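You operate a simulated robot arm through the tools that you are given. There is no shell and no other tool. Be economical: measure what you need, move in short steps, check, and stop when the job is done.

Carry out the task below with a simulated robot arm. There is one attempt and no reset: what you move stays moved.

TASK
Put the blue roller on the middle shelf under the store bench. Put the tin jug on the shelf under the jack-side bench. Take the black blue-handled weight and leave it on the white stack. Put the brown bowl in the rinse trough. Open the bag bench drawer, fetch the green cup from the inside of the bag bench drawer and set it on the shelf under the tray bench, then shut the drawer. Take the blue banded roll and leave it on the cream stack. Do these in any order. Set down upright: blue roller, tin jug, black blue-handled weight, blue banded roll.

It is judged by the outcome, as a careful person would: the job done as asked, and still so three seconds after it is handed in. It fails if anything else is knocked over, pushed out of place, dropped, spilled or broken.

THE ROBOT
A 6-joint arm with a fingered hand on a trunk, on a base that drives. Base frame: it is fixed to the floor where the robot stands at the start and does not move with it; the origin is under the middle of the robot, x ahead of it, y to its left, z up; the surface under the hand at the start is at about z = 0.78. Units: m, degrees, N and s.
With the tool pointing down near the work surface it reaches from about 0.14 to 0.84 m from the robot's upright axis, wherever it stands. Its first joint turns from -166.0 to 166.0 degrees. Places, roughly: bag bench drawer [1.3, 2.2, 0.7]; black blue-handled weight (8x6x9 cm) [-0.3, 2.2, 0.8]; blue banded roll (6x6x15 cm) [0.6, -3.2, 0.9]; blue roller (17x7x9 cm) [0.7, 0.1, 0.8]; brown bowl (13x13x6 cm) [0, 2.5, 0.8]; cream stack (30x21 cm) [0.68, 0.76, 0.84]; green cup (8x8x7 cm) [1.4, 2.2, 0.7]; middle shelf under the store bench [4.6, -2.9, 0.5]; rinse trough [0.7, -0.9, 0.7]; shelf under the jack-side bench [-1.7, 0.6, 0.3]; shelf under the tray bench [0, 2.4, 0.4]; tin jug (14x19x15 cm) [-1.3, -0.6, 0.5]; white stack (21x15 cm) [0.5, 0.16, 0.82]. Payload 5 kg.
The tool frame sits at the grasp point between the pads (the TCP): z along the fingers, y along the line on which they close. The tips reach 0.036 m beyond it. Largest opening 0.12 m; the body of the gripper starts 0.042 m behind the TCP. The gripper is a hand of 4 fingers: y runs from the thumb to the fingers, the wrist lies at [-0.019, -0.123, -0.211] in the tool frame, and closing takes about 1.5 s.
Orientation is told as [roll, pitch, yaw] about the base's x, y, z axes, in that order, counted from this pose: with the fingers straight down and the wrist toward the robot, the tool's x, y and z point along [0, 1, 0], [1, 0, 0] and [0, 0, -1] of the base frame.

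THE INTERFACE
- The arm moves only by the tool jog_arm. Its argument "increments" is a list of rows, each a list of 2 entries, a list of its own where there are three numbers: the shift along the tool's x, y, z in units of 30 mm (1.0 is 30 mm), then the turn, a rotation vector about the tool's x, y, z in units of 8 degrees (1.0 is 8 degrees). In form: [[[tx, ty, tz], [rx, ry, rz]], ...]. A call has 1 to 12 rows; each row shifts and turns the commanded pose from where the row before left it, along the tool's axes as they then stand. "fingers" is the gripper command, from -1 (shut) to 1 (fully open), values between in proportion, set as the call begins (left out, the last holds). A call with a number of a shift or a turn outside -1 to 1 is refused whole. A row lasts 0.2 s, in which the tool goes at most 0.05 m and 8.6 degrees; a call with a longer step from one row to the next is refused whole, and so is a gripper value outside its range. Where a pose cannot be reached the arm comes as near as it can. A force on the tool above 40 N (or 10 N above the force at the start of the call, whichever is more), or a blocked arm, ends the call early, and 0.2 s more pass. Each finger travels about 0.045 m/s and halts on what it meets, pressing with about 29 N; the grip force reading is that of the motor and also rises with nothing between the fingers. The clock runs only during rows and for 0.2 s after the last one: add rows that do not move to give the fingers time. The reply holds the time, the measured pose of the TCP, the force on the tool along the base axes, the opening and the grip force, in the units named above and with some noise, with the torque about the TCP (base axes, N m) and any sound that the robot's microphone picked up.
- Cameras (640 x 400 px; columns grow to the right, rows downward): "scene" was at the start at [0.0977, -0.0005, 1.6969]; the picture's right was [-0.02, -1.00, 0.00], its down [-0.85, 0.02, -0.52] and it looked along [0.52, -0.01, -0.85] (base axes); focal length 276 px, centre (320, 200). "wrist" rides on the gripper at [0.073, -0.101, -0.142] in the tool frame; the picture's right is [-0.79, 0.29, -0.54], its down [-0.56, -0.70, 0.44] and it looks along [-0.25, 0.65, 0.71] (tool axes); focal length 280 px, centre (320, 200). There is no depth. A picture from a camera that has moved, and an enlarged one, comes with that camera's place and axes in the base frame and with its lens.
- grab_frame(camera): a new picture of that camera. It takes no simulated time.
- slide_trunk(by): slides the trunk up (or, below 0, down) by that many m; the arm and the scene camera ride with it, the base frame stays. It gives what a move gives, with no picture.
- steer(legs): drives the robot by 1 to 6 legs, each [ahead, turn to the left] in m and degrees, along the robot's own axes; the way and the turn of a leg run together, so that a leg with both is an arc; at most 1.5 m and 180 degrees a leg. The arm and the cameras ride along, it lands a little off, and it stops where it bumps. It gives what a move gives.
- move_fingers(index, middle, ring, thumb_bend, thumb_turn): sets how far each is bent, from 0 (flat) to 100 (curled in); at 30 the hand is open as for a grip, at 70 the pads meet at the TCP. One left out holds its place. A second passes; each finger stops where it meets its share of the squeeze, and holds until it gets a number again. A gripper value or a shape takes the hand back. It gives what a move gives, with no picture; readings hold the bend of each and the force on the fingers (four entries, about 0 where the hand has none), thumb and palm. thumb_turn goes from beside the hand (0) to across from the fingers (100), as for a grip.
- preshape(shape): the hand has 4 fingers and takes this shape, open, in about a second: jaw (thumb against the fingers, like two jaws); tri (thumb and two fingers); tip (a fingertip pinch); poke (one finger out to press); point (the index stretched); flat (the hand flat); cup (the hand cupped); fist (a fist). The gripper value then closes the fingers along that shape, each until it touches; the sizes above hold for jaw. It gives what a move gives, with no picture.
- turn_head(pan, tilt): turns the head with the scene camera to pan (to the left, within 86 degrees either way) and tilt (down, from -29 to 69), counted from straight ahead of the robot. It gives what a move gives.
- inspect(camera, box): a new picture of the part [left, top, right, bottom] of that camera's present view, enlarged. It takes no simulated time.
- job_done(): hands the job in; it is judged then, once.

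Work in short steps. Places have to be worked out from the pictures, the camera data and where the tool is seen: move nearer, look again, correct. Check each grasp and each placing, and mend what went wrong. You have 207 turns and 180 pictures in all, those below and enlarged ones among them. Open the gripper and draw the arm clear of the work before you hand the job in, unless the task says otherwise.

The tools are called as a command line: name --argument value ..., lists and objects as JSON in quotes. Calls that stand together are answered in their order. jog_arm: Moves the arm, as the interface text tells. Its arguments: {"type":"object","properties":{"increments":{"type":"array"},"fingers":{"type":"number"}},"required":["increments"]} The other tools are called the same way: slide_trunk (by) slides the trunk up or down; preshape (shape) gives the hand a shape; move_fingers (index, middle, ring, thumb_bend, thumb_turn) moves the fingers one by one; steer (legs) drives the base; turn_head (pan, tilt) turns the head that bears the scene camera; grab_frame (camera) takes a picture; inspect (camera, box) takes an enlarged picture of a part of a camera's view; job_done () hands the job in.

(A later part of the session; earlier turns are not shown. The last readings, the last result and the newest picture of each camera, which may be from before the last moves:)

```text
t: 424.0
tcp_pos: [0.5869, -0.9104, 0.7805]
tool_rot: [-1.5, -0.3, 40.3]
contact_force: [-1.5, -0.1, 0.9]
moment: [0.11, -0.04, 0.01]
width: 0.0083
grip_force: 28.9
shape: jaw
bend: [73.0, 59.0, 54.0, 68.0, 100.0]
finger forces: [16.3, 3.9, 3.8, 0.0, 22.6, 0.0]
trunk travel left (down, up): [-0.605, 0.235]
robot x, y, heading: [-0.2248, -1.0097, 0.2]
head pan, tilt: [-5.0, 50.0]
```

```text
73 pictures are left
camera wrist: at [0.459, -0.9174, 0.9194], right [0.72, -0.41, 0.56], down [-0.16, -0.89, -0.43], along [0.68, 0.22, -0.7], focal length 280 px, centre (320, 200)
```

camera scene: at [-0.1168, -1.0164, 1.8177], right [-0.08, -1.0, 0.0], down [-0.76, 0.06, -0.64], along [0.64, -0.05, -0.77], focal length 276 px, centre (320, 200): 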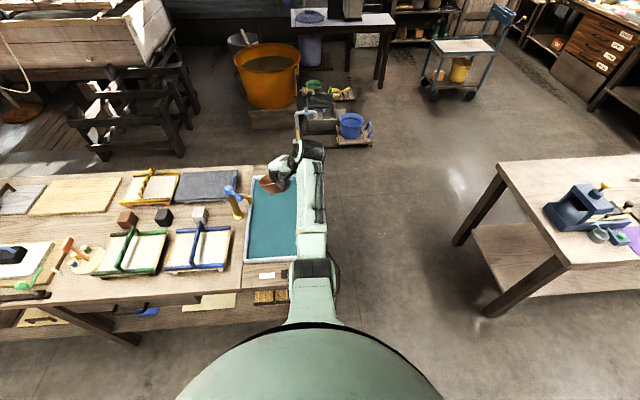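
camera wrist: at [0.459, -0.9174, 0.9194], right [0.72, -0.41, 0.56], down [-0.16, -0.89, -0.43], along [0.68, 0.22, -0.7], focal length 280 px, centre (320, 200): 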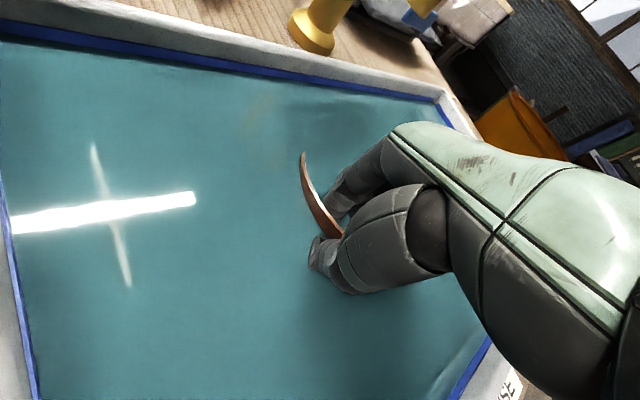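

The bowl is in the water and just touching bottom. A few mm more, then release and rise.

jog_arm --increments '[[[0, 0, 0.2], [0, 0, 0]], [[0, 0, 0.2], [0, 0, 0]], [[0, 0, 0], [0, 0, 0]]]'

jog_arm --increments '[[[0, 0, 0], [0, 0, 0]], [[0, 0, 0], [0, 0, 0]], [[0, 0, 0], [0, 0, 0]], [[0, 0, 0], [0, 0, 0]], [[0, 0, 0], [0, 0, 0]], [[0, 0, 0], [0, 0, 0]]]' --fingers 0.4

jog_arm --increments '[[[0, 0, -0.5], [0, 0, 0]], [[0, 0, -1], [0, 0, 0]], [[0, 0, -1], [0, 0, 0]], [[0, 0, -1], [0, 0, 0]], [[0, 0, -1], [0, 0, 0]], [[0, 0, -1], [0, 0, 0]], [[0, 0, 0], [0, 0, 0]]]'

grab_frame --camera "wrist"

```text
t: 424.8
tcp_pos: [0.5876, -0.909, 0.7696]
tool_rot: [-1.5, -0.4, 40.3]
contact_force: [-2.1, 0.0, 2.8]
moment: [0.07, -0.22, 0.08]
width: 0.0084
grip_force: 28.5
shape: jaw
bend: [73.0, 59.0, 55.0, 67.0, 100.0]
finger forces: [15.7, 4.7, 4.3, 0.0, 22.8, 0.0]
trunk travel left (down, up): [-0.605, 0.235]
robot x, y, heading: [-0.2233, -1.0122, 0.8]
head pan, tilt: [-5.0, 50.0]
```

```text
t: 426.2
tcp_pos: [0.5892, -0.9096, 0.768]
tool_rot: [-1.5, -0.3, 40.1]
contact_force: [0.1, 0.1, -0.2]
moment: [-0.02, -0.03, -0.01]
width: 0.0836
grip_force: 0.0
shape: jaw
bend: [27.0, 38.0, 35.0, 59.0, 99.0]
finger forces: [0.1, 0.1, 0.1, 0.1, 0.0, 0.0]
trunk travel left (down, up): [-0.605, 0.235]
robot x, y, heading: [-0.2224, -1.012, 0.3]
head pan, tilt: [-5.0, 50.0]
```

```text
t: 427.8
tcp_pos: [0.5846, -0.9069, 0.934]
tool_rot: [-1.5, -0.3, 40.2]
contact_force: [0.8, -0.4, 0.5]
moment: [0.02, 0.02, -0.03]
width: 0.0835
grip_force: 0.1
shape: jaw
bend: [27.0, 37.0, 35.0, 59.0, 99.0]
finger forces: [0.0, 0.0, 0.1, 0.0, 0.1, 0.0]
trunk travel left (down, up): [-0.605, 0.235]
robot x, y, heading: [-0.2229, -1.0119, 0.5]
head pan, tilt: [-5.0, 50.0]
```

```text
72 pictures are left
camera wrist: at [0.4554, -0.9155, 1.0726], right [0.72, -0.41, 0.56], down [-0.16, -0.89, -0.43], along [0.68, 0.22, -0.7], focal length 280 px, centre (320, 200)
```

wrist: 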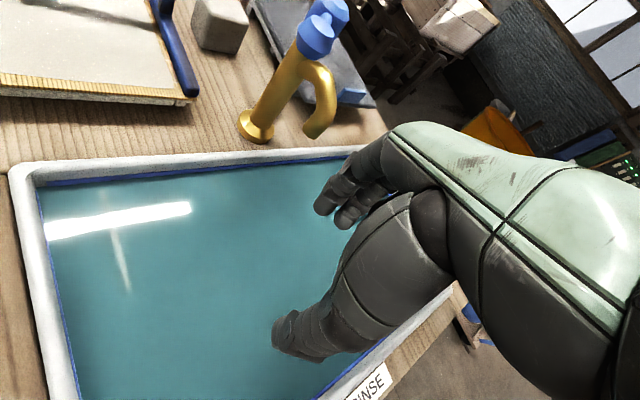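

The bowl is released under the water. Next the tin jug: I raise, straighten the hand, turn toward it and look.

slide_trunk --by 0.2

jog_arm --increments '[[[0, -0.5, 0], [0, 0, 1]], [[0, -0.5, 0], [0, 0, 1]], [[0, -0.5, 0], [0, 0, 1]], [[0, -1, 0], [0, 0, 1]], [[0, -1, 0], [0, 0, 1]], [[0, -1, 0], [0, 0, 0]], [[0, -1, 0], [0, 0, 0]], [[0, 0, 0], [0, 0, 0]]]' --fingers 1

steer --legs '[[0, -100], [0, -100]]'

turn_head --pan 0 --tilt 35

grab_frame --camera "scene"

```text
t: 430.0
tcp_pos: [0.5835, -0.9067, 1.1331]
tool_rot: [-1.4, -0.4, 40.2]
contact_force: [-0.1, 0.1, -1.0]
moment: [-0.01, -0.01, 0.01]
width: 0.0837
grip_force: 0.0
shape: jaw
bend: [27.0, 37.0, 35.0, 59.0, 99.0]
finger forces: [0.0, 0.0, 0.0, 0.0, 0.0, 0.0]
trunk travel left (down, up): [-0.805, 0.035]
robot x, y, heading: [-0.2224, -1.0173, 0.7]
head pan, tilt: [-5.0, 50.0]
```

```text
t: 431.8
tcp_pos: [0.4288, -0.9434, 1.1321]
tool_rot: [-0.9, -1.1, 0.2]
contact_force: [-0.1, -0.3, 0.1]
moment: [0.03, 0.01, -0.02]
width: 0.1198
grip_force: 0.0
shape: jaw
bend: [30.0, 30.0, 30.0, 30.0, 98.0]
finger forces: [0.0, 0.1, 0.0, 0.0, 0.1, 0.0]
trunk travel left (down, up): [-0.805, 0.035]
robot x, y, heading: [-0.2235, -1.0123, 0.7]
head pan, tilt: [-5.0, 50.0]
```

```text
t: 442.2
tcp_pos: [-0.8565, -0.845, 1.1313]
tool_rot: [-0.9, -1.2, 159.6]
contact_force: [-0.1, -0.8, -0.1]
moment: [0.03, -0.01, -0.05]
width: 0.1198
grip_force: 0.0
shape: jaw
bend: [30.0, 30.0, 30.0, 30.0, 98.0]
finger forces: [0.1, 0.1, 0.1, 0.1, 0.0, 0.1]
trunk travel left (down, up): [-0.805, 0.035]
robot x, y, heading: [-0.2273, -1.0132, 160.0]
head pan, tilt: [-5.0, 50.0]
```

```text
t: 443.0
tcp_pos: [-0.856, -0.8444, 1.1324]
tool_rot: [-0.9, -1.2, 159.6]
contact_force: [0.3, -0.4, 0.3]
moment: [0.01, 0.01, 0.0]
width: 0.1198
grip_force: 0.0
shape: jaw
bend: [30.0, 30.0, 30.0, 30.0, 98.0]
finger forces: [0.0, 0.1, 0.1, 0.1, 0.0, 0.0]
trunk travel left (down, up): [-0.805, 0.035]
robot x, y, heading: [-0.2263, -1.0134, 159.7]
head pan, tilt: [0.0, 35.0]
```

```text
71 pictures are left
camera scene: at [-0.3352, -0.9706, 1.8094], right [0.34, 0.94, 0.0], down [0.54, -0.2, -0.82], along [-0.77, 0.28, -0.57], focal length 276 px, centre (320, 200)
```

scene: 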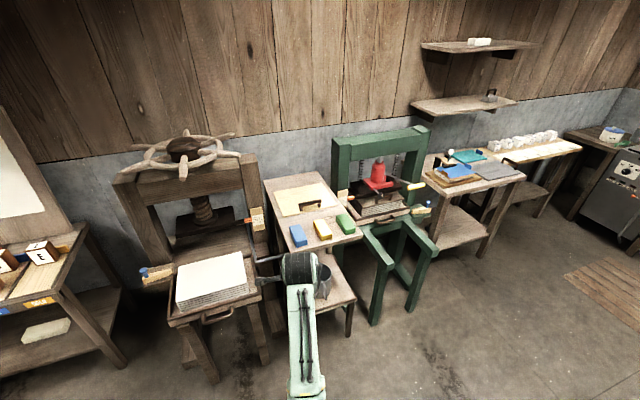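

turn_head --pan 0 --tilt 45

jog_arm --increments '[[[1, 0, 0], [0, 0, 0]], [[1, 0, 0], [0, 0, 0]], [[1, 0, 0], [0, 0, 0]], [[1, 0, 0], [0, 0, 0]], [[1, 0, 0], [0, 0, 0]], [[1, 0, 0], [0, 0, 0]], [[1, 0, 0], [0, 0, 0]], [[0, 0, 0], [0, 0, 0]]]'

inspect --camera "scene" --box '[230, 130, 430, 290]'

```text
t: 443.7
tcp_pos: [-0.8559, -0.8451, 1.1311]
tool_rot: [-0.9, -1.3, 159.6]
contact_force: [-0.4, 0.6, 0.7]
moment: [-0.02, 0.02, 0.0]
width: 0.1197
grip_force: 0.1
shape: jaw
bend: [30.0, 30.0, 30.0, 30.0, 98.0]
finger forces: [0.0, 0.0, 0.1, 0.0, 0.1, 0.0]
trunk travel left (down, up): [-0.805, 0.035]
robot x, y, heading: [-0.224, -1.0151, 160.0]
head pan, tilt: [0.0, 45.0]
```

```text
t: 445.5
tcp_pos: [-0.9292, -1.0433, 1.128]
tool_rot: [-0.8, -1.2, 159.7]
contact_force: [1.2, 0.1, 1.0]
moment: [-0.02, 0.0, 0.01]
width: 0.1199
grip_force: 0.0
shape: jaw
bend: [30.0, 30.0, 30.0, 30.0, 98.0]
finger forces: [0.1, 0.1, 0.0, 0.0, 0.0, 0.0]
trunk travel left (down, up): [-0.805, 0.035]
robot x, y, heading: [-0.2248, -1.0109, 159.9]
head pan, tilt: [0.0, 45.0]
```

```text
2.50 times, centred on (330, 210) of scene
camera zoom: at [-0.3285, -0.9722, 1.7946], right [0.34, 0.94, 0.0], down [0.66, -0.24, -0.71], along [-0.66, 0.24, -0.71], focal length 691 px, centre (295, 175)
```

zoom: 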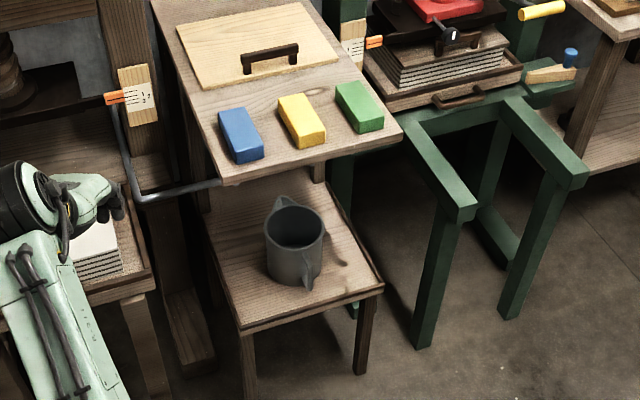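

turn_head --pan -35 --tilt 30

inspect --camera "scene" --box '[180, 110, 420, 290]'

```text
t: 446.5
tcp_pos: [-0.9304, -1.042, 1.1278]
tool_rot: [-0.9, -1.2, 159.6]
contact_force: [0.3, 0.3, -0.8]
moment: [-0.02, 0.0, 0.0]
width: 0.1196
grip_force: 0.0
shape: jaw
bend: [30.0, 30.0, 30.0, 30.0, 98.0]
finger forces: [0.0, 0.1, 0.0, 0.0, 0.0, 0.0]
trunk travel left (down, up): [-0.805, 0.035]
robot x, y, heading: [-0.2249, -1.012, 160.1]
head pan, tilt: [-35.0, 30.0]
```

```text
2.22 times, centred on (300, 200) of scene
camera zoom: at [-0.3046, -0.9271, 1.8172], right [0.82, 0.57, 0.0], down [0.29, -0.41, -0.87], along [-0.5, 0.71, -0.5], focal length 614 px, centre (364, 200)
```

zoom: 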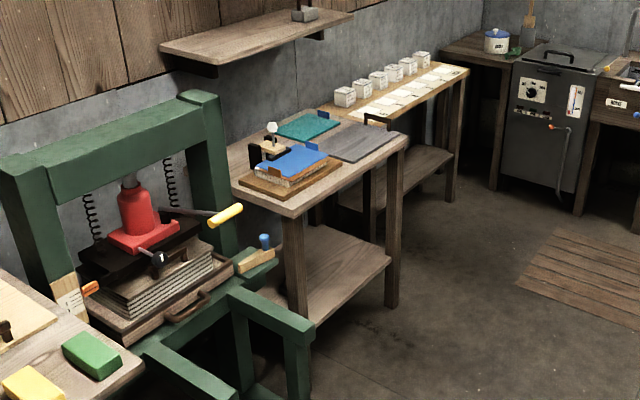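

The jack-side bench shelf (z≈0.29, front x≈−1.45, y 0.30–0.92) is empty. For the jug I'll pinch its rim from the side with a forward-tilted hand. I bring the hand back to centre, move nearer and yaw it.

jog_arm --increments '[[[-1, 0, 0], [0, 0, 0]], [[-1, 0, 0], [0, 0, 0]], [[-1, 0, 0], [0, 0, 0]], [[-1, 0, 0], [0, 0, 0]], [[-1, 0, 0], [0, 0, 0]], [[-1, 0.5, 0], [0, 0, 0]], [[-1, 0.5, 0], [0, 0, 0]], [[0, 0, 0], [0, 0, 0]]]'

steer --legs '[[0.33, 0]]'

jog_arm --increments '[[[0, 0, 0], [0, 0, -1]], [[0, 0, 0], [0, 0, -1]], [[0, 0, 0], [0, 0, -1]], [[0, 0, 0], [0, 0, -1]], [[0, 0, 0], [0, 0, -1]], [[0, 0, 0], [0, 0, -1]], [[0, 0, 0], [0, 0, -1]], [[0, 0, 0], [0, 0, -1]], [[0, 0, 0], [0, 0, -1]], [[0, 0, 0], [0, 0, -1]], [[0, 0, 0], [0, 0, -1]], [[0, 0, 0], [0, 0, -0.3]]]'

turn_head --pan 0 --tilt 60

grab_frame --camera "wrist"

grab_frame --camera "scene"

```text
t: 448.3
tcp_pos: [-0.8845, -0.8348, 1.1325]
tool_rot: [-0.9, -1.3, 159.6]
contact_force: [0.9, 0.0, 0.1]
moment: [0.01, 0.01, 0.0]
width: 0.1197
grip_force: 0.0
shape: jaw
bend: [30.0, 30.0, 30.0, 30.0, 98.0]
finger forces: [0.0, 0.0, 0.1, 0.0, 0.1, 0.0]
trunk travel left (down, up): [-0.805, 0.035]
robot x, y, heading: [-0.2243, -1.0108, 160.1]
head pan, tilt: [-35.0, 30.0]
```

```text
t: 450.7
tcp_pos: [-1.193, -0.7224, 1.1327]
tool_rot: [-0.9, -1.3, 159.6]
contact_force: [-0.4, -0.4, 0.6]
moment: [0.01, -0.01, 0.0]
width: 0.1196
grip_force: 0.1
shape: jaw
bend: [30.0, 30.0, 30.0, 30.0, 98.0]
finger forces: [0.1, 0.1, 0.0, 0.1, 0.0, 0.0]
trunk travel left (down, up): [-0.805, 0.035]
robot x, y, heading: [-0.5388, -0.8976, 160.4]
head pan, tilt: [-35.0, 30.0]
```

```text
t: 453.3
tcp_pos: [-1.196, -0.7223, 1.1329]
tool_rot: [-1.2, 0.9, -109.8]
contact_force: [0.2, -0.6, 0.2]
moment: [0.01, -0.01, 0.01]
width: 0.1198
grip_force: 0.1
shape: jaw
bend: [30.0, 30.0, 30.0, 30.0, 98.0]
finger forces: [0.0, 0.0, 0.0, 0.0, 0.1, 0.0]
trunk travel left (down, up): [-0.805, 0.035]
robot x, y, heading: [-0.5341, -0.9001, 160.4]
head pan, tilt: [-35.0, 30.0]
```

```text
t: 454.3
tcp_pos: [-1.1964, -0.7233, 1.1323]
tool_rot: [-1.3, 0.9, -110.1]
contact_force: [0.0, 1.0, -0.9]
moment: [0.0, -0.03, 0.01]
width: 0.1197
grip_force: 0.1
shape: jaw
bend: [30.0, 30.0, 30.0, 30.0, 98.0]
finger forces: [0.1, 0.0, 0.0, 0.0, 0.1, 0.1]
trunk travel left (down, up): [-0.805, 0.035]
robot x, y, heading: [-0.5349, -0.8999, 160.0]
head pan, tilt: [0.0, 60.0]
```

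```text
68 pictures are left
camera wrist: at [-1.0926, -0.6559, 1.2735], right [-0.83, -0.01, 0.55], down [-0.29, 0.86, -0.42], along [-0.47, -0.51, -0.72], focal length 280 px, centre (320, 200)
```

wrist: 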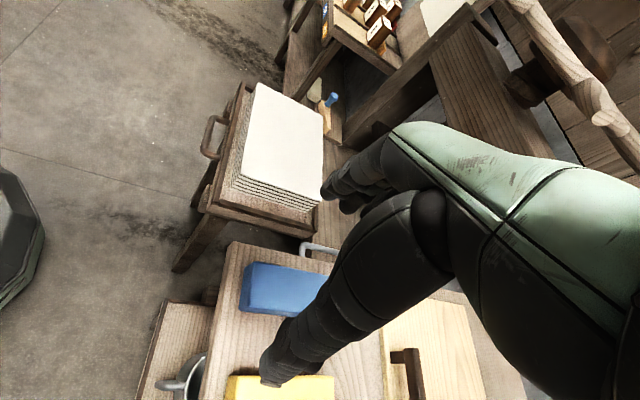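

```text
67 pictures are left
camera scene: at [-0.6261, -0.8649, 1.7752], right [0.34, 0.94, 0.0], down [0.81, -0.3, -0.5], along [-0.47, 0.17, -0.87], focal length 276 px, centre (320, 200)
```

scene: 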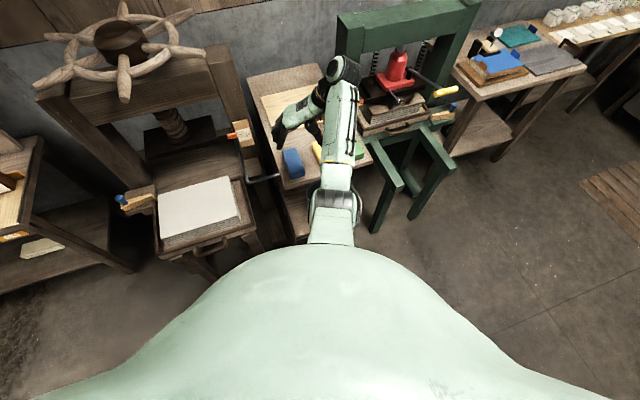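

The jug stands half under the bench's upper top (edge x≈−1.30), so the hand must come in tilted. I tilt the hand ~48° about its closing axis and lower partway to look.

jog_arm --increments '[[[1, 0, 0], [0, -1, 0]], [[0, 0, 0], [0, -1, 0]], [[0, 0, 0], [0, -1, 0]], [[0, 0, 0], [0, -1, 0]], [[0, 0, 0], [0, -1, 0]], [[0, 0, 0], [0, -1, 0]], [[0, 0, 0], [0, 0, 0]]]'

slide_trunk --by -0.38

grab_frame --camera "wrist"

grab_frame --camera "scene"

```text
t: 455.9
tcp_pos: [-1.1666, -0.733, 1.1317]
tool_rot: [-49.3, 0.9, -109.9]
contact_force: [0.1, 0.3, -0.1]
moment: [0.0, 0.06, 0.01]
width: 0.1196
grip_force: 0.1
shape: jaw
bend: [30.0, 30.0, 30.0, 30.0, 98.0]
finger forces: [0.0, 0.1, 0.0, 0.1, 0.1, 0.1]
trunk travel left (down, up): [-0.805, 0.035]
robot x, y, heading: [-0.5345, -0.8958, 160.3]
head pan, tilt: [0.0, 60.0]
```

```text
t: 457.9
tcp_pos: [-1.1682, -0.7323, 0.941]
tool_rot: [-50.7, 0.3, -109.9]
contact_force: [21.0, 1.1, 27.6]
moment: [-1.64, 0.72, 1.15]
width: 0.1197
grip_force: 0.0
shape: jaw
bend: [29.0, 30.0, 30.0, 30.0, 97.0]
finger forces: [30.3, 0.0, 0.0, 0.1, 0.0, 0.0]
trunk travel left (down, up): [-0.601, 0.239]
robot x, y, heading: [-0.5339, -0.8993, 160.0]
head pan, tilt: [0.0, 60.0]
stopped: the force on the tool passed its limit at 48 N (the readings are from after the stop); the commanded pose is now the measured one
```

```text
66 pictures are left
camera wrist: at [-0.9882, -0.6909, 0.9743], right [-0.18, -0.25, 0.95], down [-0.42, 0.9, 0.16], along [-0.89, -0.37, -0.26], focal length 280 px, centre (320, 200)
```

wrist: 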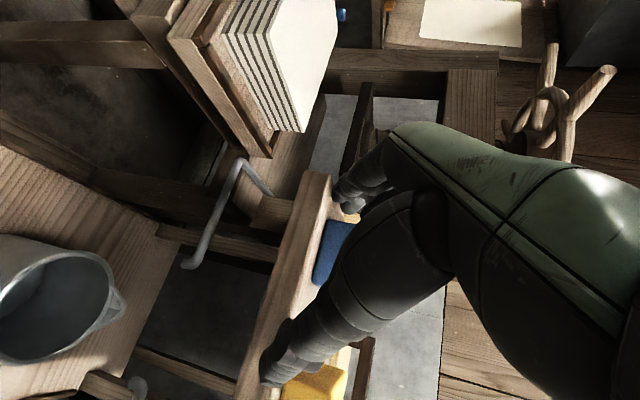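

```text
65 pictures are left
camera scene: at [-0.6219, -0.865, 1.5713], right [0.34, 0.94, 0.0], down [0.81, -0.3, -0.5], along [-0.47, 0.17, -0.86], focal length 276 px, centre (320, 200)
```

scene: 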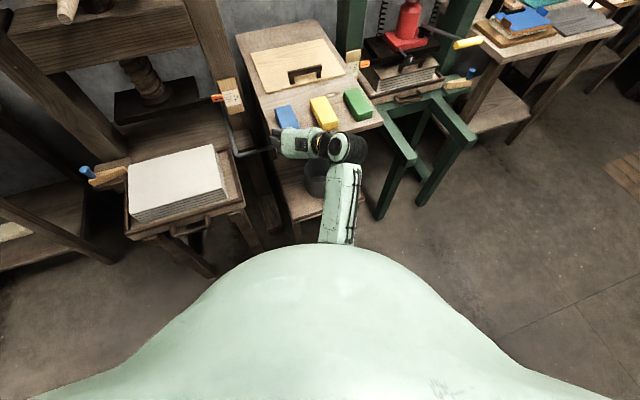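

The index finger met the upper top: it's higher and nearer than judged (z≈0.9, edge x≈−1.20); the jug rim is about (−1.252, −0.636, 0.645). I rise, back off, then lower in front of it.

slide_trunk --by 0.06

steer --legs '[[-0.2, 0]]'

slide_trunk --by -0.3

grab_frame --camera "wrist"

grab_frame --camera "scene"

```text
t: 458.9
tcp_pos: [-1.1694, -0.7333, 0.9949]
tool_rot: [-50.0, 0.6, -110.1]
contact_force: [-0.4, -0.2, -0.5]
moment: [-0.01, 0.03, -0.05]
width: 0.1199
grip_force: 0.1
shape: jaw
bend: [30.0, 30.0, 30.0, 30.0, 97.0]
finger forces: [0.0, 0.1, 0.0, 0.1, 0.0, 0.1]
trunk travel left (down, up): [-0.661, 0.179]
robot x, y, heading: [-0.5299, -0.9018, 160.0]
head pan, tilt: [0.0, 60.0]
```

```text
t: 460.6
tcp_pos: [-0.9812, -0.8008, 0.9952]
tool_rot: [-50.0, 0.6, -109.9]
contact_force: [0.3, 1.7, 0.4]
moment: [0.02, 0.0, -0.01]
width: 0.1198
grip_force: 0.0
shape: jaw
bend: [30.0, 30.0, 30.0, 30.0, 97.0]
finger forces: [0.0, 0.0, 0.0, 0.0, 0.0, 0.1]
trunk travel left (down, up): [-0.661, 0.179]
robot x, y, heading: [-0.3474, -0.9701, 160.4]
head pan, tilt: [0.0, 60.0]
```

```text
t: 463.6
tcp_pos: [-0.9823, -0.8, 0.6953]
tool_rot: [-50.1, 0.6, -109.9]
contact_force: [-0.1, -0.4, -1.2]
moment: [-0.03, 0.0, 0.0]
width: 0.1201
grip_force: 0.1
shape: jaw
bend: [30.0, 30.0, 30.0, 30.0, 97.0]
finger forces: [0.0, 0.1, 0.0, 0.0, 0.0, 0.0]
trunk travel left (down, up): [-0.361, 0.479]
robot x, y, heading: [-0.3472, -0.9679, 160.1]
head pan, tilt: [0.0, 60.0]
```

```text
64 pictures are left
camera wrist: at [-0.8022, -0.7596, 0.731], right [-0.19, -0.25, 0.95], down [-0.42, 0.9, 0.15], along [-0.89, -0.37, -0.27], focal length 280 px, centre (320, 200)
```

wrist: 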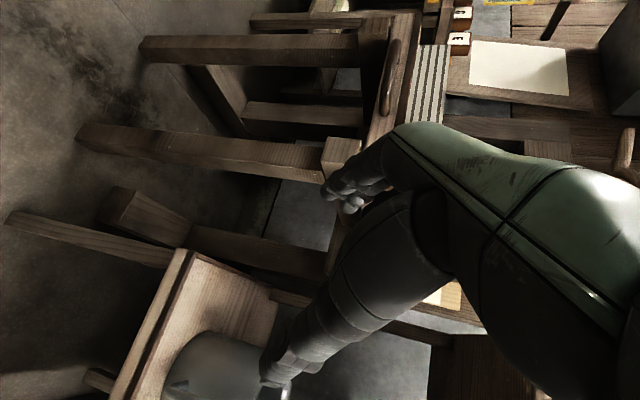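

```text
63 pictures are left
camera scene: at [-0.4379, -0.9334, 1.3314], right [0.34, 0.94, 0.0], down [0.81, -0.3, -0.5], along [-0.47, 0.17, -0.87], focal length 276 px, centre (320, 200)
```

scene: 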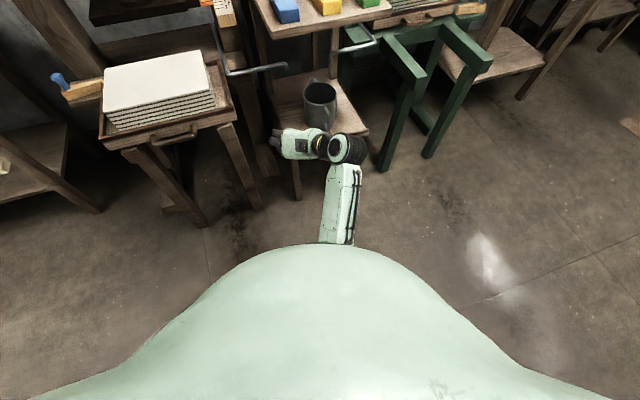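

Jug rim centre ≈(−1.234, −0.643). The hand is in line with its left rim; I drive 0.2 m ahead and check.

steer --legs '[[0.2, 0]]'

grab_frame --camera "wrist"

inspect --camera "scene" --box '[200, 60, 440, 240]'

```text
t: 465.3
tcp_pos: [-1.1708, -0.7327, 0.695]
tool_rot: [-50.1, 0.6, -109.9]
contact_force: [-1.5, -0.1, -0.2]
moment: [-0.01, 0.03, 0.02]
width: 0.12
grip_force: 0.1
shape: jaw
bend: [30.0, 30.0, 30.0, 30.0, 97.0]
finger forces: [0.0, 0.0, 0.1, 0.2, 0.1, 0.0]
trunk travel left (down, up): [-0.361, 0.479]
robot x, y, heading: [-0.5356, -0.9036, 160.0]
head pan, tilt: [0.0, 60.0]
```

```text
62 pictures are left
camera wrist: at [-0.9911, -0.6911, 0.7304], right [-0.19, -0.25, 0.95], down [-0.42, 0.9, 0.15], along [-0.89, -0.37, -0.27], focal length 280 px, centre (320, 200)
```

wrist: 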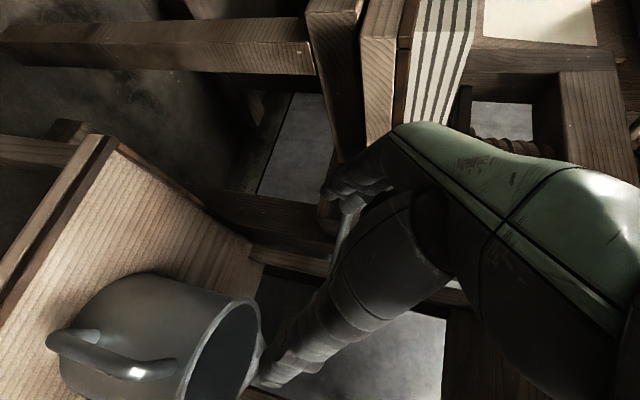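

```text
2.22 times, centred on (320, 150) of scene
camera zoom: at [-0.6274, -0.8646, 1.3313], right [0.34, 0.94, 0.0], down [0.81, -0.3, -0.5], along [-0.47, 0.17, -0.87], focal length 614 px, centre (320, 311)
```

zoom: 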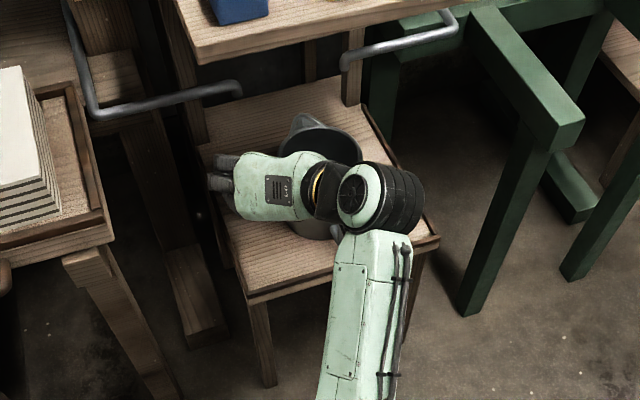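

Cross-checking the views, the jug rim is at about (−1.315, −0.617, 0.57). I lower 6 cm, advance 8 cm, and look.

jog_arm --increments '[[[0.77, 0, 0.64], [0, 0, 0]], [[0.77, 0, 0.64], [0, 0, 0]], [[-0.57, 0, 0.68], [0, 0, 0]], [[-0.57, 0, 0.68], [0, 0, 0]], [[-0.57, 0, 0.68], [0, 0, 0]], [[0, 0, 0], [0, 0, 0]]]'

grab_frame --camera "wrist"

inspect --camera "scene" --box '[240, 60, 400, 180]'

```text
t: 466.7
tcp_pos: [-1.2454, -0.7034, 0.6352]
tool_rot: [-50.2, 0.7, -109.9]
contact_force: [-0.3, 1.0, -0.3]
moment: [0.0, 0.02, 0.03]
width: 0.12
grip_force: 0.1
shape: jaw
bend: [30.0, 30.0, 30.0, 30.0, 97.0]
finger forces: [0.0, 0.0, 0.0, 0.0, 0.0, 0.0]
trunk travel left (down, up): [-0.361, 0.479]
robot x, y, heading: [-0.5357, -0.8946, 160.0]
head pan, tilt: [0.0, 60.0]
```

```text
60 pictures are left
camera wrist: at [-1.0656, -0.6629, 0.6711], right [-0.19, -0.25, 0.95], down [-0.42, 0.9, 0.15], along [-0.89, -0.37, -0.27], focal length 280 px, centre (320, 200)
```

wrist: 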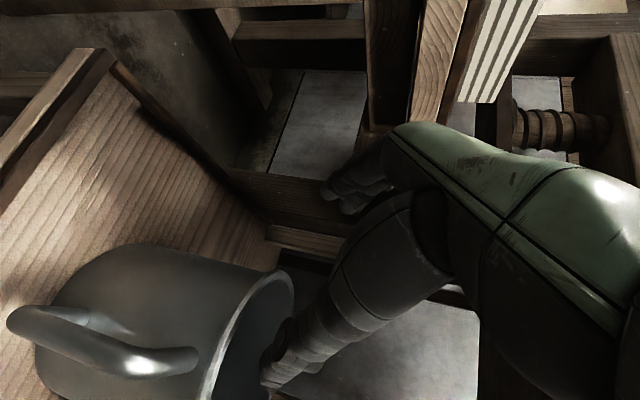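

```text
3.33 times, centred on (320, 120) of scene
camera zoom: at [-0.626, -0.8651, 1.3314], right [0.34, 0.94, 0.0], down [0.81, -0.3, -0.5], along [-0.47, 0.17, -0.87], focal length 921 px, centre (320, 467)
```

zoom: 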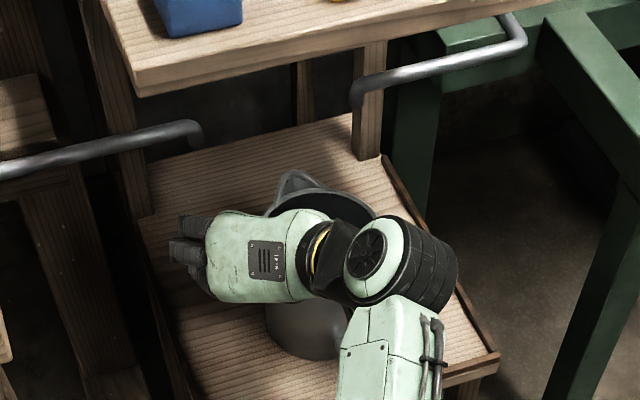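

The wall's left edge lies between thumb and fingers as planned. I slide in along the fingers.

jog_arm --increments '[[[0, 0, 0.8], [0, 0, 0]], [[0, 0, 0.8], [0, 0, 0]], [[0, 0, 0.8], [0, 0, 0]], [[0, 0, 0.8], [0, 0, 0]], [[0, 0, 0.7], [0, 0, 0]], [[0, 0, 0], [0, 0, 0]]]'

grab_frame --camera "wrist"

```text
t: 468.1
tcp_pos: [-1.3302, -0.674, 0.5667]
tool_rot: [-50.5, 0.6, -110.0]
contact_force: [4.9, -1.7, 22.2]
moment: [0.4, -1.33, -0.23]
width: 0.1199
grip_force: 0.1
shape: jaw
bend: [30.0, 30.0, 30.0, 30.0, 99.0]
finger forces: [0.0, 0.0, 0.1, 0.0, 21.5, 0.0]
trunk travel left (down, up): [-0.361, 0.479]
robot x, y, heading: [-0.5352, -0.8989, 160.1]
head pan, tilt: [0.0, 60.0]
```

```text
58 pictures are left
camera wrist: at [-1.1501, -0.6323, 0.6007], right [-0.18, -0.25, 0.95], down [-0.42, 0.9, 0.16], along [-0.89, -0.37, -0.27], focal length 280 px, centre (320, 200)
```

wrist: 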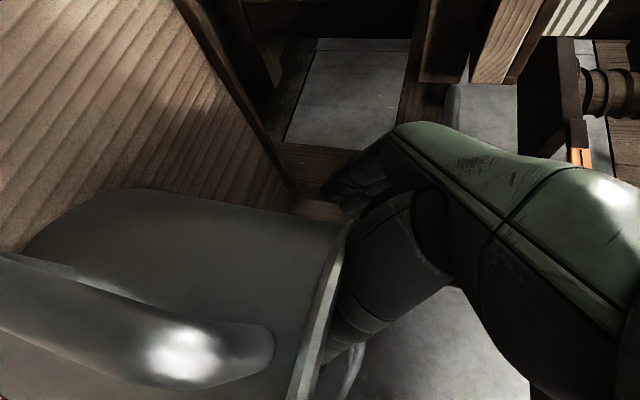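

The thumb's root rests on the near rim; depth is nearly as intended. I back out 6 mm and close the pinch.

jog_arm --increments '[[[-0.15, 0, -0.15], [0, 0, 0]], [[0, 0, 0], [0, 0, 0]]]'

jog_arm --increments '[[[0, 0, 0], [0, 0, 0]], [[0, 0, 0], [0, 0, 0]], [[0, 0, 0], [0, 0, 0]], [[0, 0, 0], [0, 0, 0]], [[0, 0, 0], [0, 0, 0]], [[0, 0, 0], [0, 0, 0]], [[0, 0, 0], [0, 0, 0]], [[0, 0, 0], [0, 0, 0]], [[0, 0, 0], [0, 0, 0]]]' --fingers -1

grab_frame --camera "wrist"

```text
t: 468.7
tcp_pos: [-1.3287, -0.6736, 0.5667]
tool_rot: [-50.1, 0.6, -109.9]
contact_force: [0.1, 0.6, 7.7]
moment: [0.16, -0.48, 0.01]
width: 0.12
grip_force: 0.0
shape: jaw
bend: [30.0, 30.0, 30.0, 30.0, 98.0]
finger forces: [0.0, 0.0, 0.1, 0.0, 7.8, 0.1]
trunk travel left (down, up): [-0.361, 0.479]
robot x, y, heading: [-0.5339, -0.9031, 160.1]
head pan, tilt: [0.0, 60.0]
```

```text
t: 470.7
tcp_pos: [-1.3283, -0.6732, 0.5662]
tool_rot: [-50.1, 0.6, -109.9]
contact_force: [0.2, -0.2, 3.5]
moment: [-0.04, -0.19, -0.1]
width: 0.0164
grip_force: 29.3
shape: jaw
bend: [70.0, 70.0, 70.0, 72.0, 100.0]
finger forces: [10.9, 0.0, 0.1, 0.1, 13.3, 0.1]
trunk travel left (down, up): [-0.361, 0.479]
robot x, y, heading: [-0.535, -0.8978, 160.0]
head pan, tilt: [0.0, 60.0]
```

```text
57 pictures are left
camera wrist: at [-1.1491, -0.6324, 0.6027], right [-0.19, -0.25, 0.95], down [-0.42, 0.9, 0.15], along [-0.89, -0.37, -0.27], focal length 280 px, centre (320, 200)
```

wrist: 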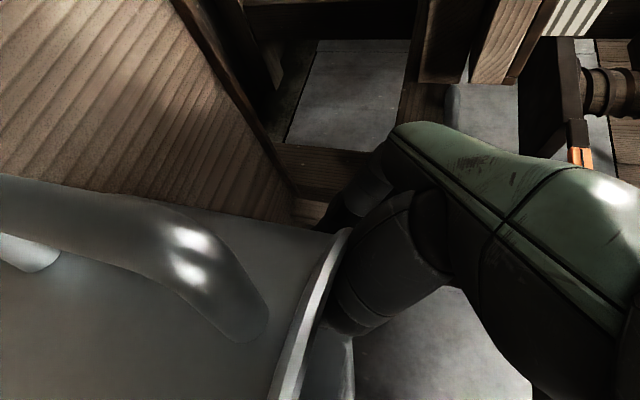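

The jug turned a little as the pinch closed. I test with a small lift.

jog_arm --increments '[[[-0.4, 0, -0.33], [0, 0, 0]], [[-0.4, 0, -0.33], [0, 0, 0]], [[-0.4, 0, -0.33], [0, 0, 0]], [[0, 0, 0], [0, 0, 0]]]'

grab_frame --camera "wrist"

inspect --camera "scene" --box '[240, 60, 400, 180]'

```text
t: 471.7
tcp_pos: [-1.3303, -0.674, 0.6127]
tool_rot: [-50.0, 0.6, -109.9]
contact_force: [0.4, -0.5, -3.0]
moment: [-0.1, 0.02, -0.02]
width: 0.0161
grip_force: 28.9
shape: jaw
bend: [70.0, 70.0, 70.0, 72.0, 100.0]
finger forces: [11.7, 0.1, 0.0, 0.0, 12.4, 0.1]
trunk travel left (down, up): [-0.361, 0.479]
robot x, y, heading: [-0.5342, -0.9007, 160.0]
head pan, tilt: [0.0, 60.0]
```

```text
56 pictures are left
camera wrist: at [-1.15, -0.633, 0.6487], right [-0.19, -0.25, 0.95], down [-0.42, 0.9, 0.15], along [-0.89, -0.37, -0.27], focal length 280 px, centre (320, 200)
```

wrist: 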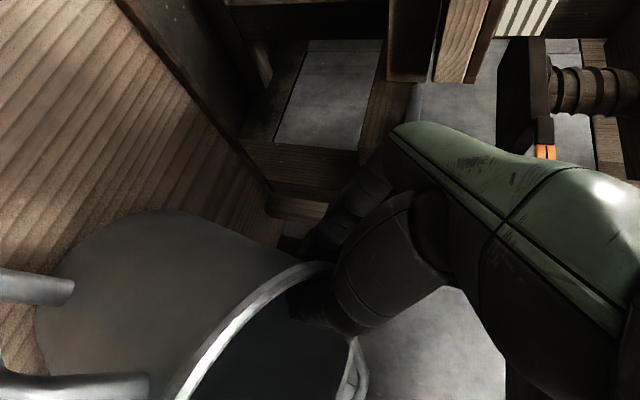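

```text
3.33 times, centred on (320, 120) of scene
camera zoom: at [-0.6269, -0.8648, 1.3313], right [0.34, 0.94, 0.0], down [0.81, -0.3, -0.5], along [-0.47, 0.17, -0.87], focal length 921 px, centre (320, 467)
```

zoom: 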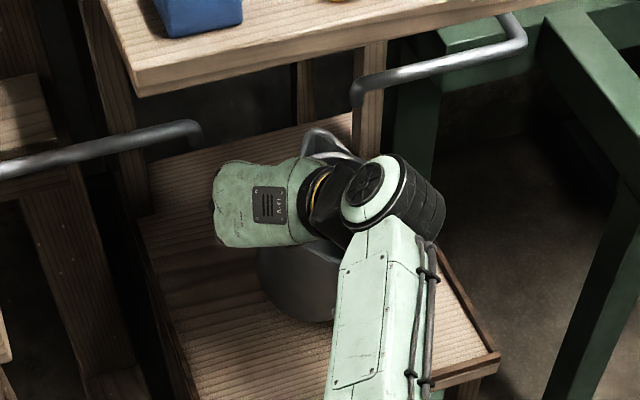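

Lifted, hanging with its right side low but held (≈3 N load). I lift 4 cm more and back straight out slowly.

jog_arm --increments '[[[-0.35, 0, -0.29], [0, 0, 0]], [[-0.35, 0, -0.29], [0, 0, 0]], [[-0.35, 0, -0.29], [0, 0, 0]], [[0, 0, 0], [0, 0, 0]]]'

steer --legs '[[-0.3, 0]]'

grab_frame --camera "wrist"

inspect --camera "scene" --box '[240, 60, 400, 180]'

```text
t: 472.7
tcp_pos: [-1.329, -0.674, 0.655]
tool_rot: [-50.1, 0.5, -109.9]
contact_force: [0.7, 0.1, -2.7]
moment: [-0.14, -0.02, 0.0]
width: 0.0161
grip_force: 29.0
shape: jaw
bend: [70.0, 70.0, 70.0, 72.0, 100.0]
finger forces: [11.7, 0.0, 0.1, 0.0, 12.3, 0.0]
trunk travel left (down, up): [-0.361, 0.479]
robot x, y, heading: [-0.5344, -0.8983, 160.0]
head pan, tilt: [0.0, 60.0]
```

```text
t: 474.9
tcp_pos: [-1.0471, -0.7758, 0.6544]
tool_rot: [-50.1, 0.6, -110.0]
contact_force: [0.2, -0.2, -1.7]
moment: [-0.12, -0.03, -0.02]
width: 0.0161
grip_force: 29.8
shape: jaw
bend: [70.0, 70.0, 70.0, 72.0, 100.0]
finger forces: [11.8, 0.0, 0.0, 0.0, 12.5, 0.1]
trunk travel left (down, up): [-0.361, 0.479]
robot x, y, heading: [-0.2582, -1.0025, 160.0]
head pan, tilt: [0.0, 60.0]
```

```text
54 pictures are left
camera wrist: at [-0.8674, -0.7344, 0.6899], right [-0.19, -0.25, 0.95], down [-0.42, 0.9, 0.15], along [-0.89, -0.37, -0.27], focal length 280 px, centre (320, 200)
```

wrist: 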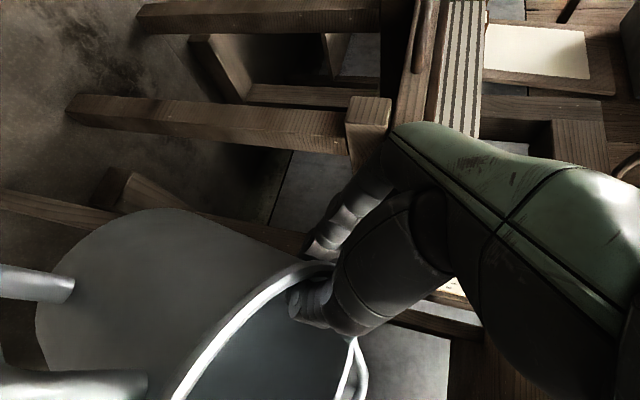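

```text
3.33 times, centred on (320, 120) of scene
camera zoom: at [-0.3441, -0.9675, 1.3314], right [0.34, 0.94, 0.0], down [0.81, -0.3, -0.5], along [-0.47, 0.17, -0.87], focal length 921 px, centre (320, 467)
```

zoom: 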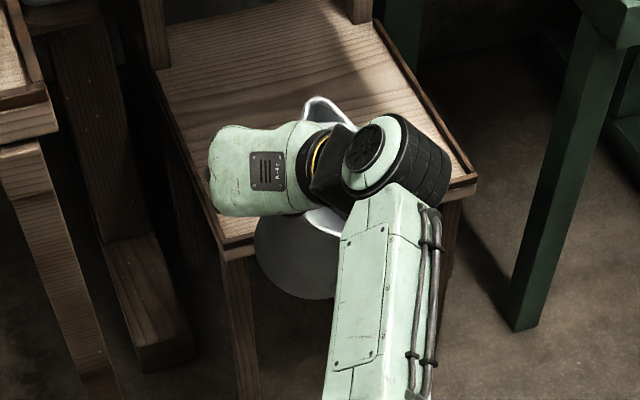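

Held steadily. I drive north along the main bench's front, then turn to face the jack-side bench.

steer --legs '[[0, -70], [1.5, 0], [0.1, 0], [0, 90]]'

turn_head --pan -15 --tilt 40

grab_frame --camera "scene"

```text
t: 492.1
tcp_pos: [-1.0536, 0.5425, 0.6532]
tool_rot: [-50.1, 0.6, -90.2]
contact_force: [-0.5, -0.2, -3.2]
moment: [-0.16, -0.04, -0.03]
width: 0.0165
grip_force: 28.5
shape: jaw
bend: [70.0, 70.0, 70.0, 73.0, 100.0]
finger forces: [11.6, 0.1, 0.0, 0.0, 12.2, 0.1]
trunk travel left (down, up): [-0.361, 0.479]
robot x, y, heading: [-0.2335, 0.6034, 179.6]
head pan, tilt: [0.0, 60.0]
```

```text
t: 492.9
tcp_pos: [-1.0545, 0.5429, 0.6533]
tool_rot: [-50.1, 0.6, -90.2]
contact_force: [0.7, 0.7, -1.8]
moment: [-0.15, -0.05, 0.02]
width: 0.016
grip_force: 29.1
shape: jaw
bend: [70.0, 70.0, 70.0, 73.0, 100.0]
finger forces: [11.6, 0.0, 0.1, 0.0, 12.2, 0.0]
trunk travel left (down, up): [-0.361, 0.479]
robot x, y, heading: [-0.2312, 0.6004, 179.9]
head pan, tilt: [-15.0, 40.0]
```

```text
52 pictures are left
camera scene: at [-0.3439, 0.6243, 1.358], right [0.26, 0.97, 0.0], down [0.62, -0.17, -0.77], along [-0.74, 0.2, -0.64], focal length 276 px, centre (320, 200)
```

scene: 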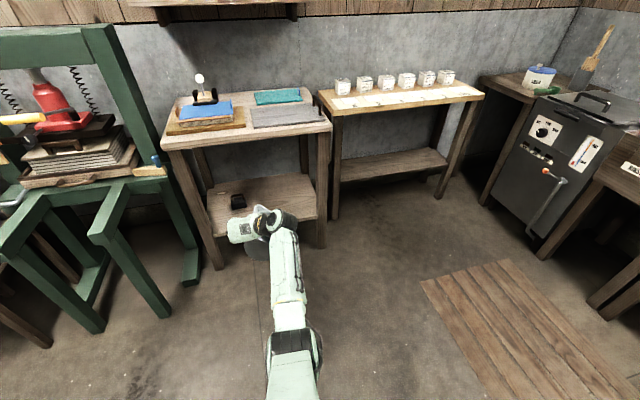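

Bench front x≈−1.46, shelf z≈0.285, a small dark item at (−1.68, 0.48). I shift 5 cm right, lower, and drive the jug in to just before the shelf.

jog_arm --increments '[[[0, -0.6, 0], [0, 0, 0]], [[0, -0.6, 0], [0, 0, 0]], [[0, -0.5, 0], [0, 0, 0]], [[0, 0, 0], [0, 0, 0]]]'

slide_trunk --by -0.12

steer --legs '[[0.36, 0]]'

grab_frame --camera "scene"

grab_frame --camera "wrist"

```text
t: 493.9
tcp_pos: [-1.0532, 0.5928, 0.654]
tool_rot: [-50.1, 0.5, -90.0]
contact_force: [-0.1, 0.1, -2.6]
moment: [-0.15, -0.06, 0.01]
width: 0.0162
grip_force: 29.2
shape: jaw
bend: [70.0, 70.0, 70.0, 73.0, 100.0]
finger forces: [11.5, 0.1, 0.1, 0.0, 12.1, 0.1]
trunk travel left (down, up): [-0.361, 0.479]
robot x, y, heading: [-0.232, 0.6017, 179.8]
head pan, tilt: [-15.0, 40.0]
```

```text
t: 495.4
tcp_pos: [-1.0529, 0.5938, 0.5334]
tool_rot: [-50.1, 0.5, -90.1]
contact_force: [0.0, 0.0, -1.6]
moment: [-0.11, -0.05, 0.01]
width: 0.0161
grip_force: 28.7
shape: jaw
bend: [70.0, 70.0, 70.0, 73.0, 100.0]
finger forces: [11.4, 0.0, 0.1, 0.0, 12.1, 0.0]
trunk travel left (down, up): [-0.241, 0.599]
robot x, y, heading: [-0.2315, 0.5995, 179.9]
head pan, tilt: [-15.0, 40.0]
```

```text
t: 497.9
tcp_pos: [-1.4119, 0.5951, 0.5336]
tool_rot: [-50.1, 0.7, -90.2]
contact_force: [0.5, -0.4, -2.9]
moment: [-0.17, -0.02, 0.02]
width: 0.0161
grip_force: 29.2
shape: jaw
bend: [70.0, 70.0, 70.0, 73.0, 100.0]
finger forces: [11.6, 0.0, 0.1, 0.1, 12.3, 0.0]
trunk travel left (down, up): [-0.241, 0.599]
robot x, y, heading: [-0.5914, 0.6047, 179.9]
head pan, tilt: [-15.0, 40.0]
```

```text
51 pictures are left
camera scene: at [-0.7024, 0.6251, 1.238], right [0.26, 0.97, 0.0], down [0.62, -0.17, -0.77], along [-0.74, 0.2, -0.64], focal length 276 px, centre (320, 200)
```

scene: 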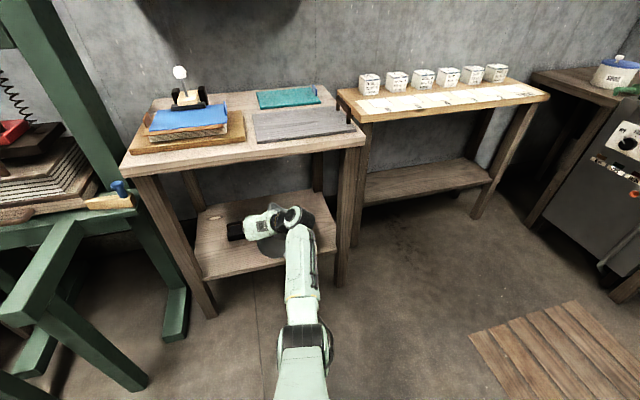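

```text
50 pictures are left
camera wrist: at [-1.2579, 0.6949, 0.5693], right [-0.09, -0.3, 0.95], down [-0.7, 0.7, 0.15], along [-0.71, -0.65, -0.27], focal length 280 px, centre (320, 200)
```

wrist: 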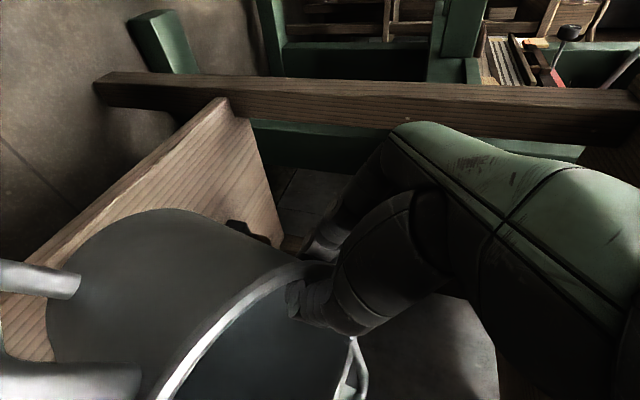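

steer --legs '[[0.17, 0]]'

grab_frame --camera "wrist"

inspect --camera "scene" --box '[160, 100, 400, 280]'

```text
t: 499.4
tcp_pos: [-1.5821, 0.5955, 0.5333]
tool_rot: [-50.0, 0.6, -90.1]
contact_force: [0.0, -0.4, -3.2]
moment: [-0.14, -0.02, 0.0]
width: 0.0161
grip_force: 29.1
shape: jaw
bend: [70.0, 70.0, 70.0, 73.0, 100.0]
finger forces: [11.4, 0.0, 0.0, 0.0, 12.1, 0.0]
trunk travel left (down, up): [-0.241, 0.599]
robot x, y, heading: [-0.76, 0.5999, 179.6]
head pan, tilt: [-15.0, 40.0]
```

```text
49 pictures are left
camera wrist: at [-1.4273, 0.695, 0.569], right [-0.09, -0.3, 0.95], down [-0.7, 0.7, 0.15], along [-0.71, -0.65, -0.27], focal length 280 px, centre (320, 200)
```

wrist: 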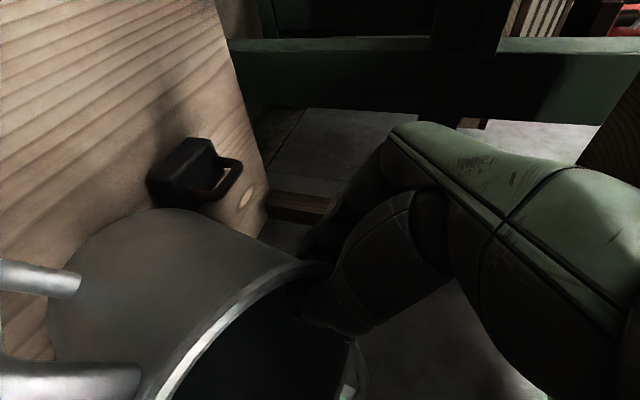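

```text
2.22 times, centred on (280, 190) of scene
camera zoom: at [-0.872, 0.6254, 1.238], right [0.26, 0.97, 0.0], down [0.62, -0.17, -0.77], along [-0.74, 0.2, -0.64], focal length 614 px, centre (409, 222)
```

zoom: 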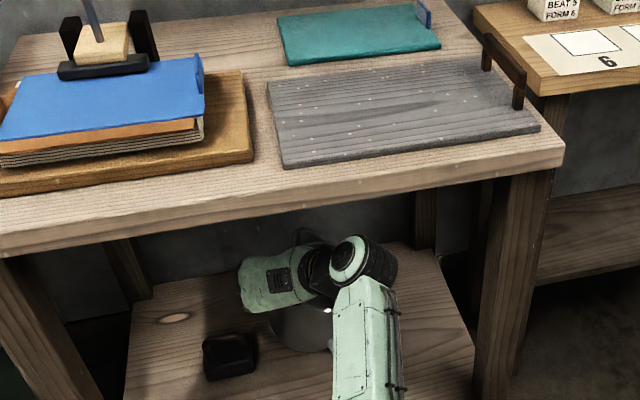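

Clear of the small dark item. I lower the jug until its edge touches and it rights itself.

jog_arm --increments '[[[0.5, 0, 0.42], [0, 0, 0]], [[0.5, 0, 0.42], [0, 0, 0]], [[0.35, 0, 0.29], [0, 0, 0]], [[0.25, 0, 0.21], [0, 0, 0]], [[0.25, 0, 0.21], [0, 0, 0]], [[0, 0, 0], [0, 0, 0]]]'

grab_frame --camera "wrist"

```text
t: 500.8
tcp_pos: [-1.5806, 0.5956, 0.4606]
tool_rot: [-50.1, 0.7, -90.1]
contact_force: [0.0, 0.5, -3.0]
moment: [-0.18, -0.03, 0.0]
width: 0.0162
grip_force: 28.8
shape: jaw
bend: [70.0, 70.0, 70.0, 73.0, 100.0]
finger forces: [11.5, 0.0, 0.0, 0.1, 12.2, 0.1]
trunk travel left (down, up): [-0.241, 0.599]
robot x, y, heading: [-0.7554, 0.6036, 180.0]
head pan, tilt: [-15.0, 40.0]
```

```text
47 pictures are left
camera wrist: at [-1.4272, 0.6953, 0.4973], right [-0.09, -0.3, 0.95], down [-0.7, 0.7, 0.15], along [-0.71, -0.65, -0.27], focal length 280 px, centre (320, 200)
```

wrist: 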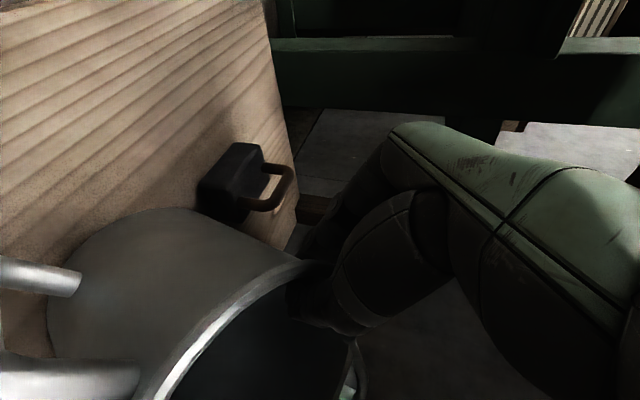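

jog_arm --increments '[[[0.2, 0, 0.16], [0, 0, 0]], [[0.2, 0, 0.16], [0, 0, 0]], [[0.2, 0, 0.16], [0, 0, 0]], [[0.2, 0, 0.16], [0, 0, 0]], [[0, 0, 0], [0, 0, 0]]]'

grab_frame --camera "wrist"

```text
t: 502.0
tcp_pos: [-1.5811, 0.5952, 0.4316]
tool_rot: [-50.1, 0.6, -90.1]
contact_force: [-0.7, -0.7, 2.6]
moment: [0.01, 0.0, 0.02]
width: 0.0161
grip_force: 28.9
shape: jaw
bend: [70.0, 70.0, 70.0, 73.0, 100.0]
finger forces: [10.0, 1.7, 0.0, 0.1, 10.5, 0.0]
trunk travel left (down, up): [-0.241, 0.599]
robot x, y, heading: [-0.7578, 0.5985, 179.8]
head pan, tilt: [-15.0, 40.0]
```

```text
46 pictures are left
camera wrist: at [-1.4266, 0.6958, 0.4668], right [-0.09, -0.3, 0.95], down [-0.7, 0.7, 0.15], along [-0.71, -0.65, -0.27], focal length 280 px, centre (320, 200)
```

wrist: 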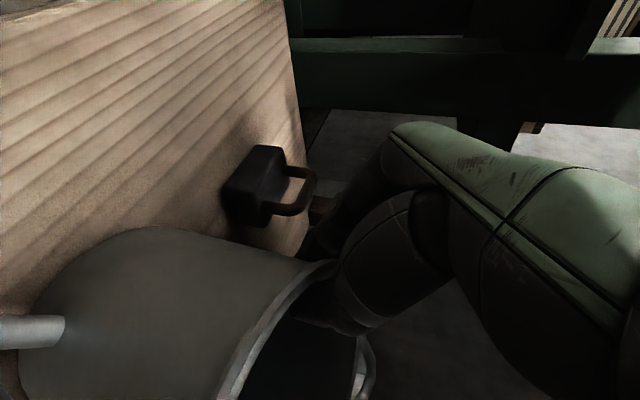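

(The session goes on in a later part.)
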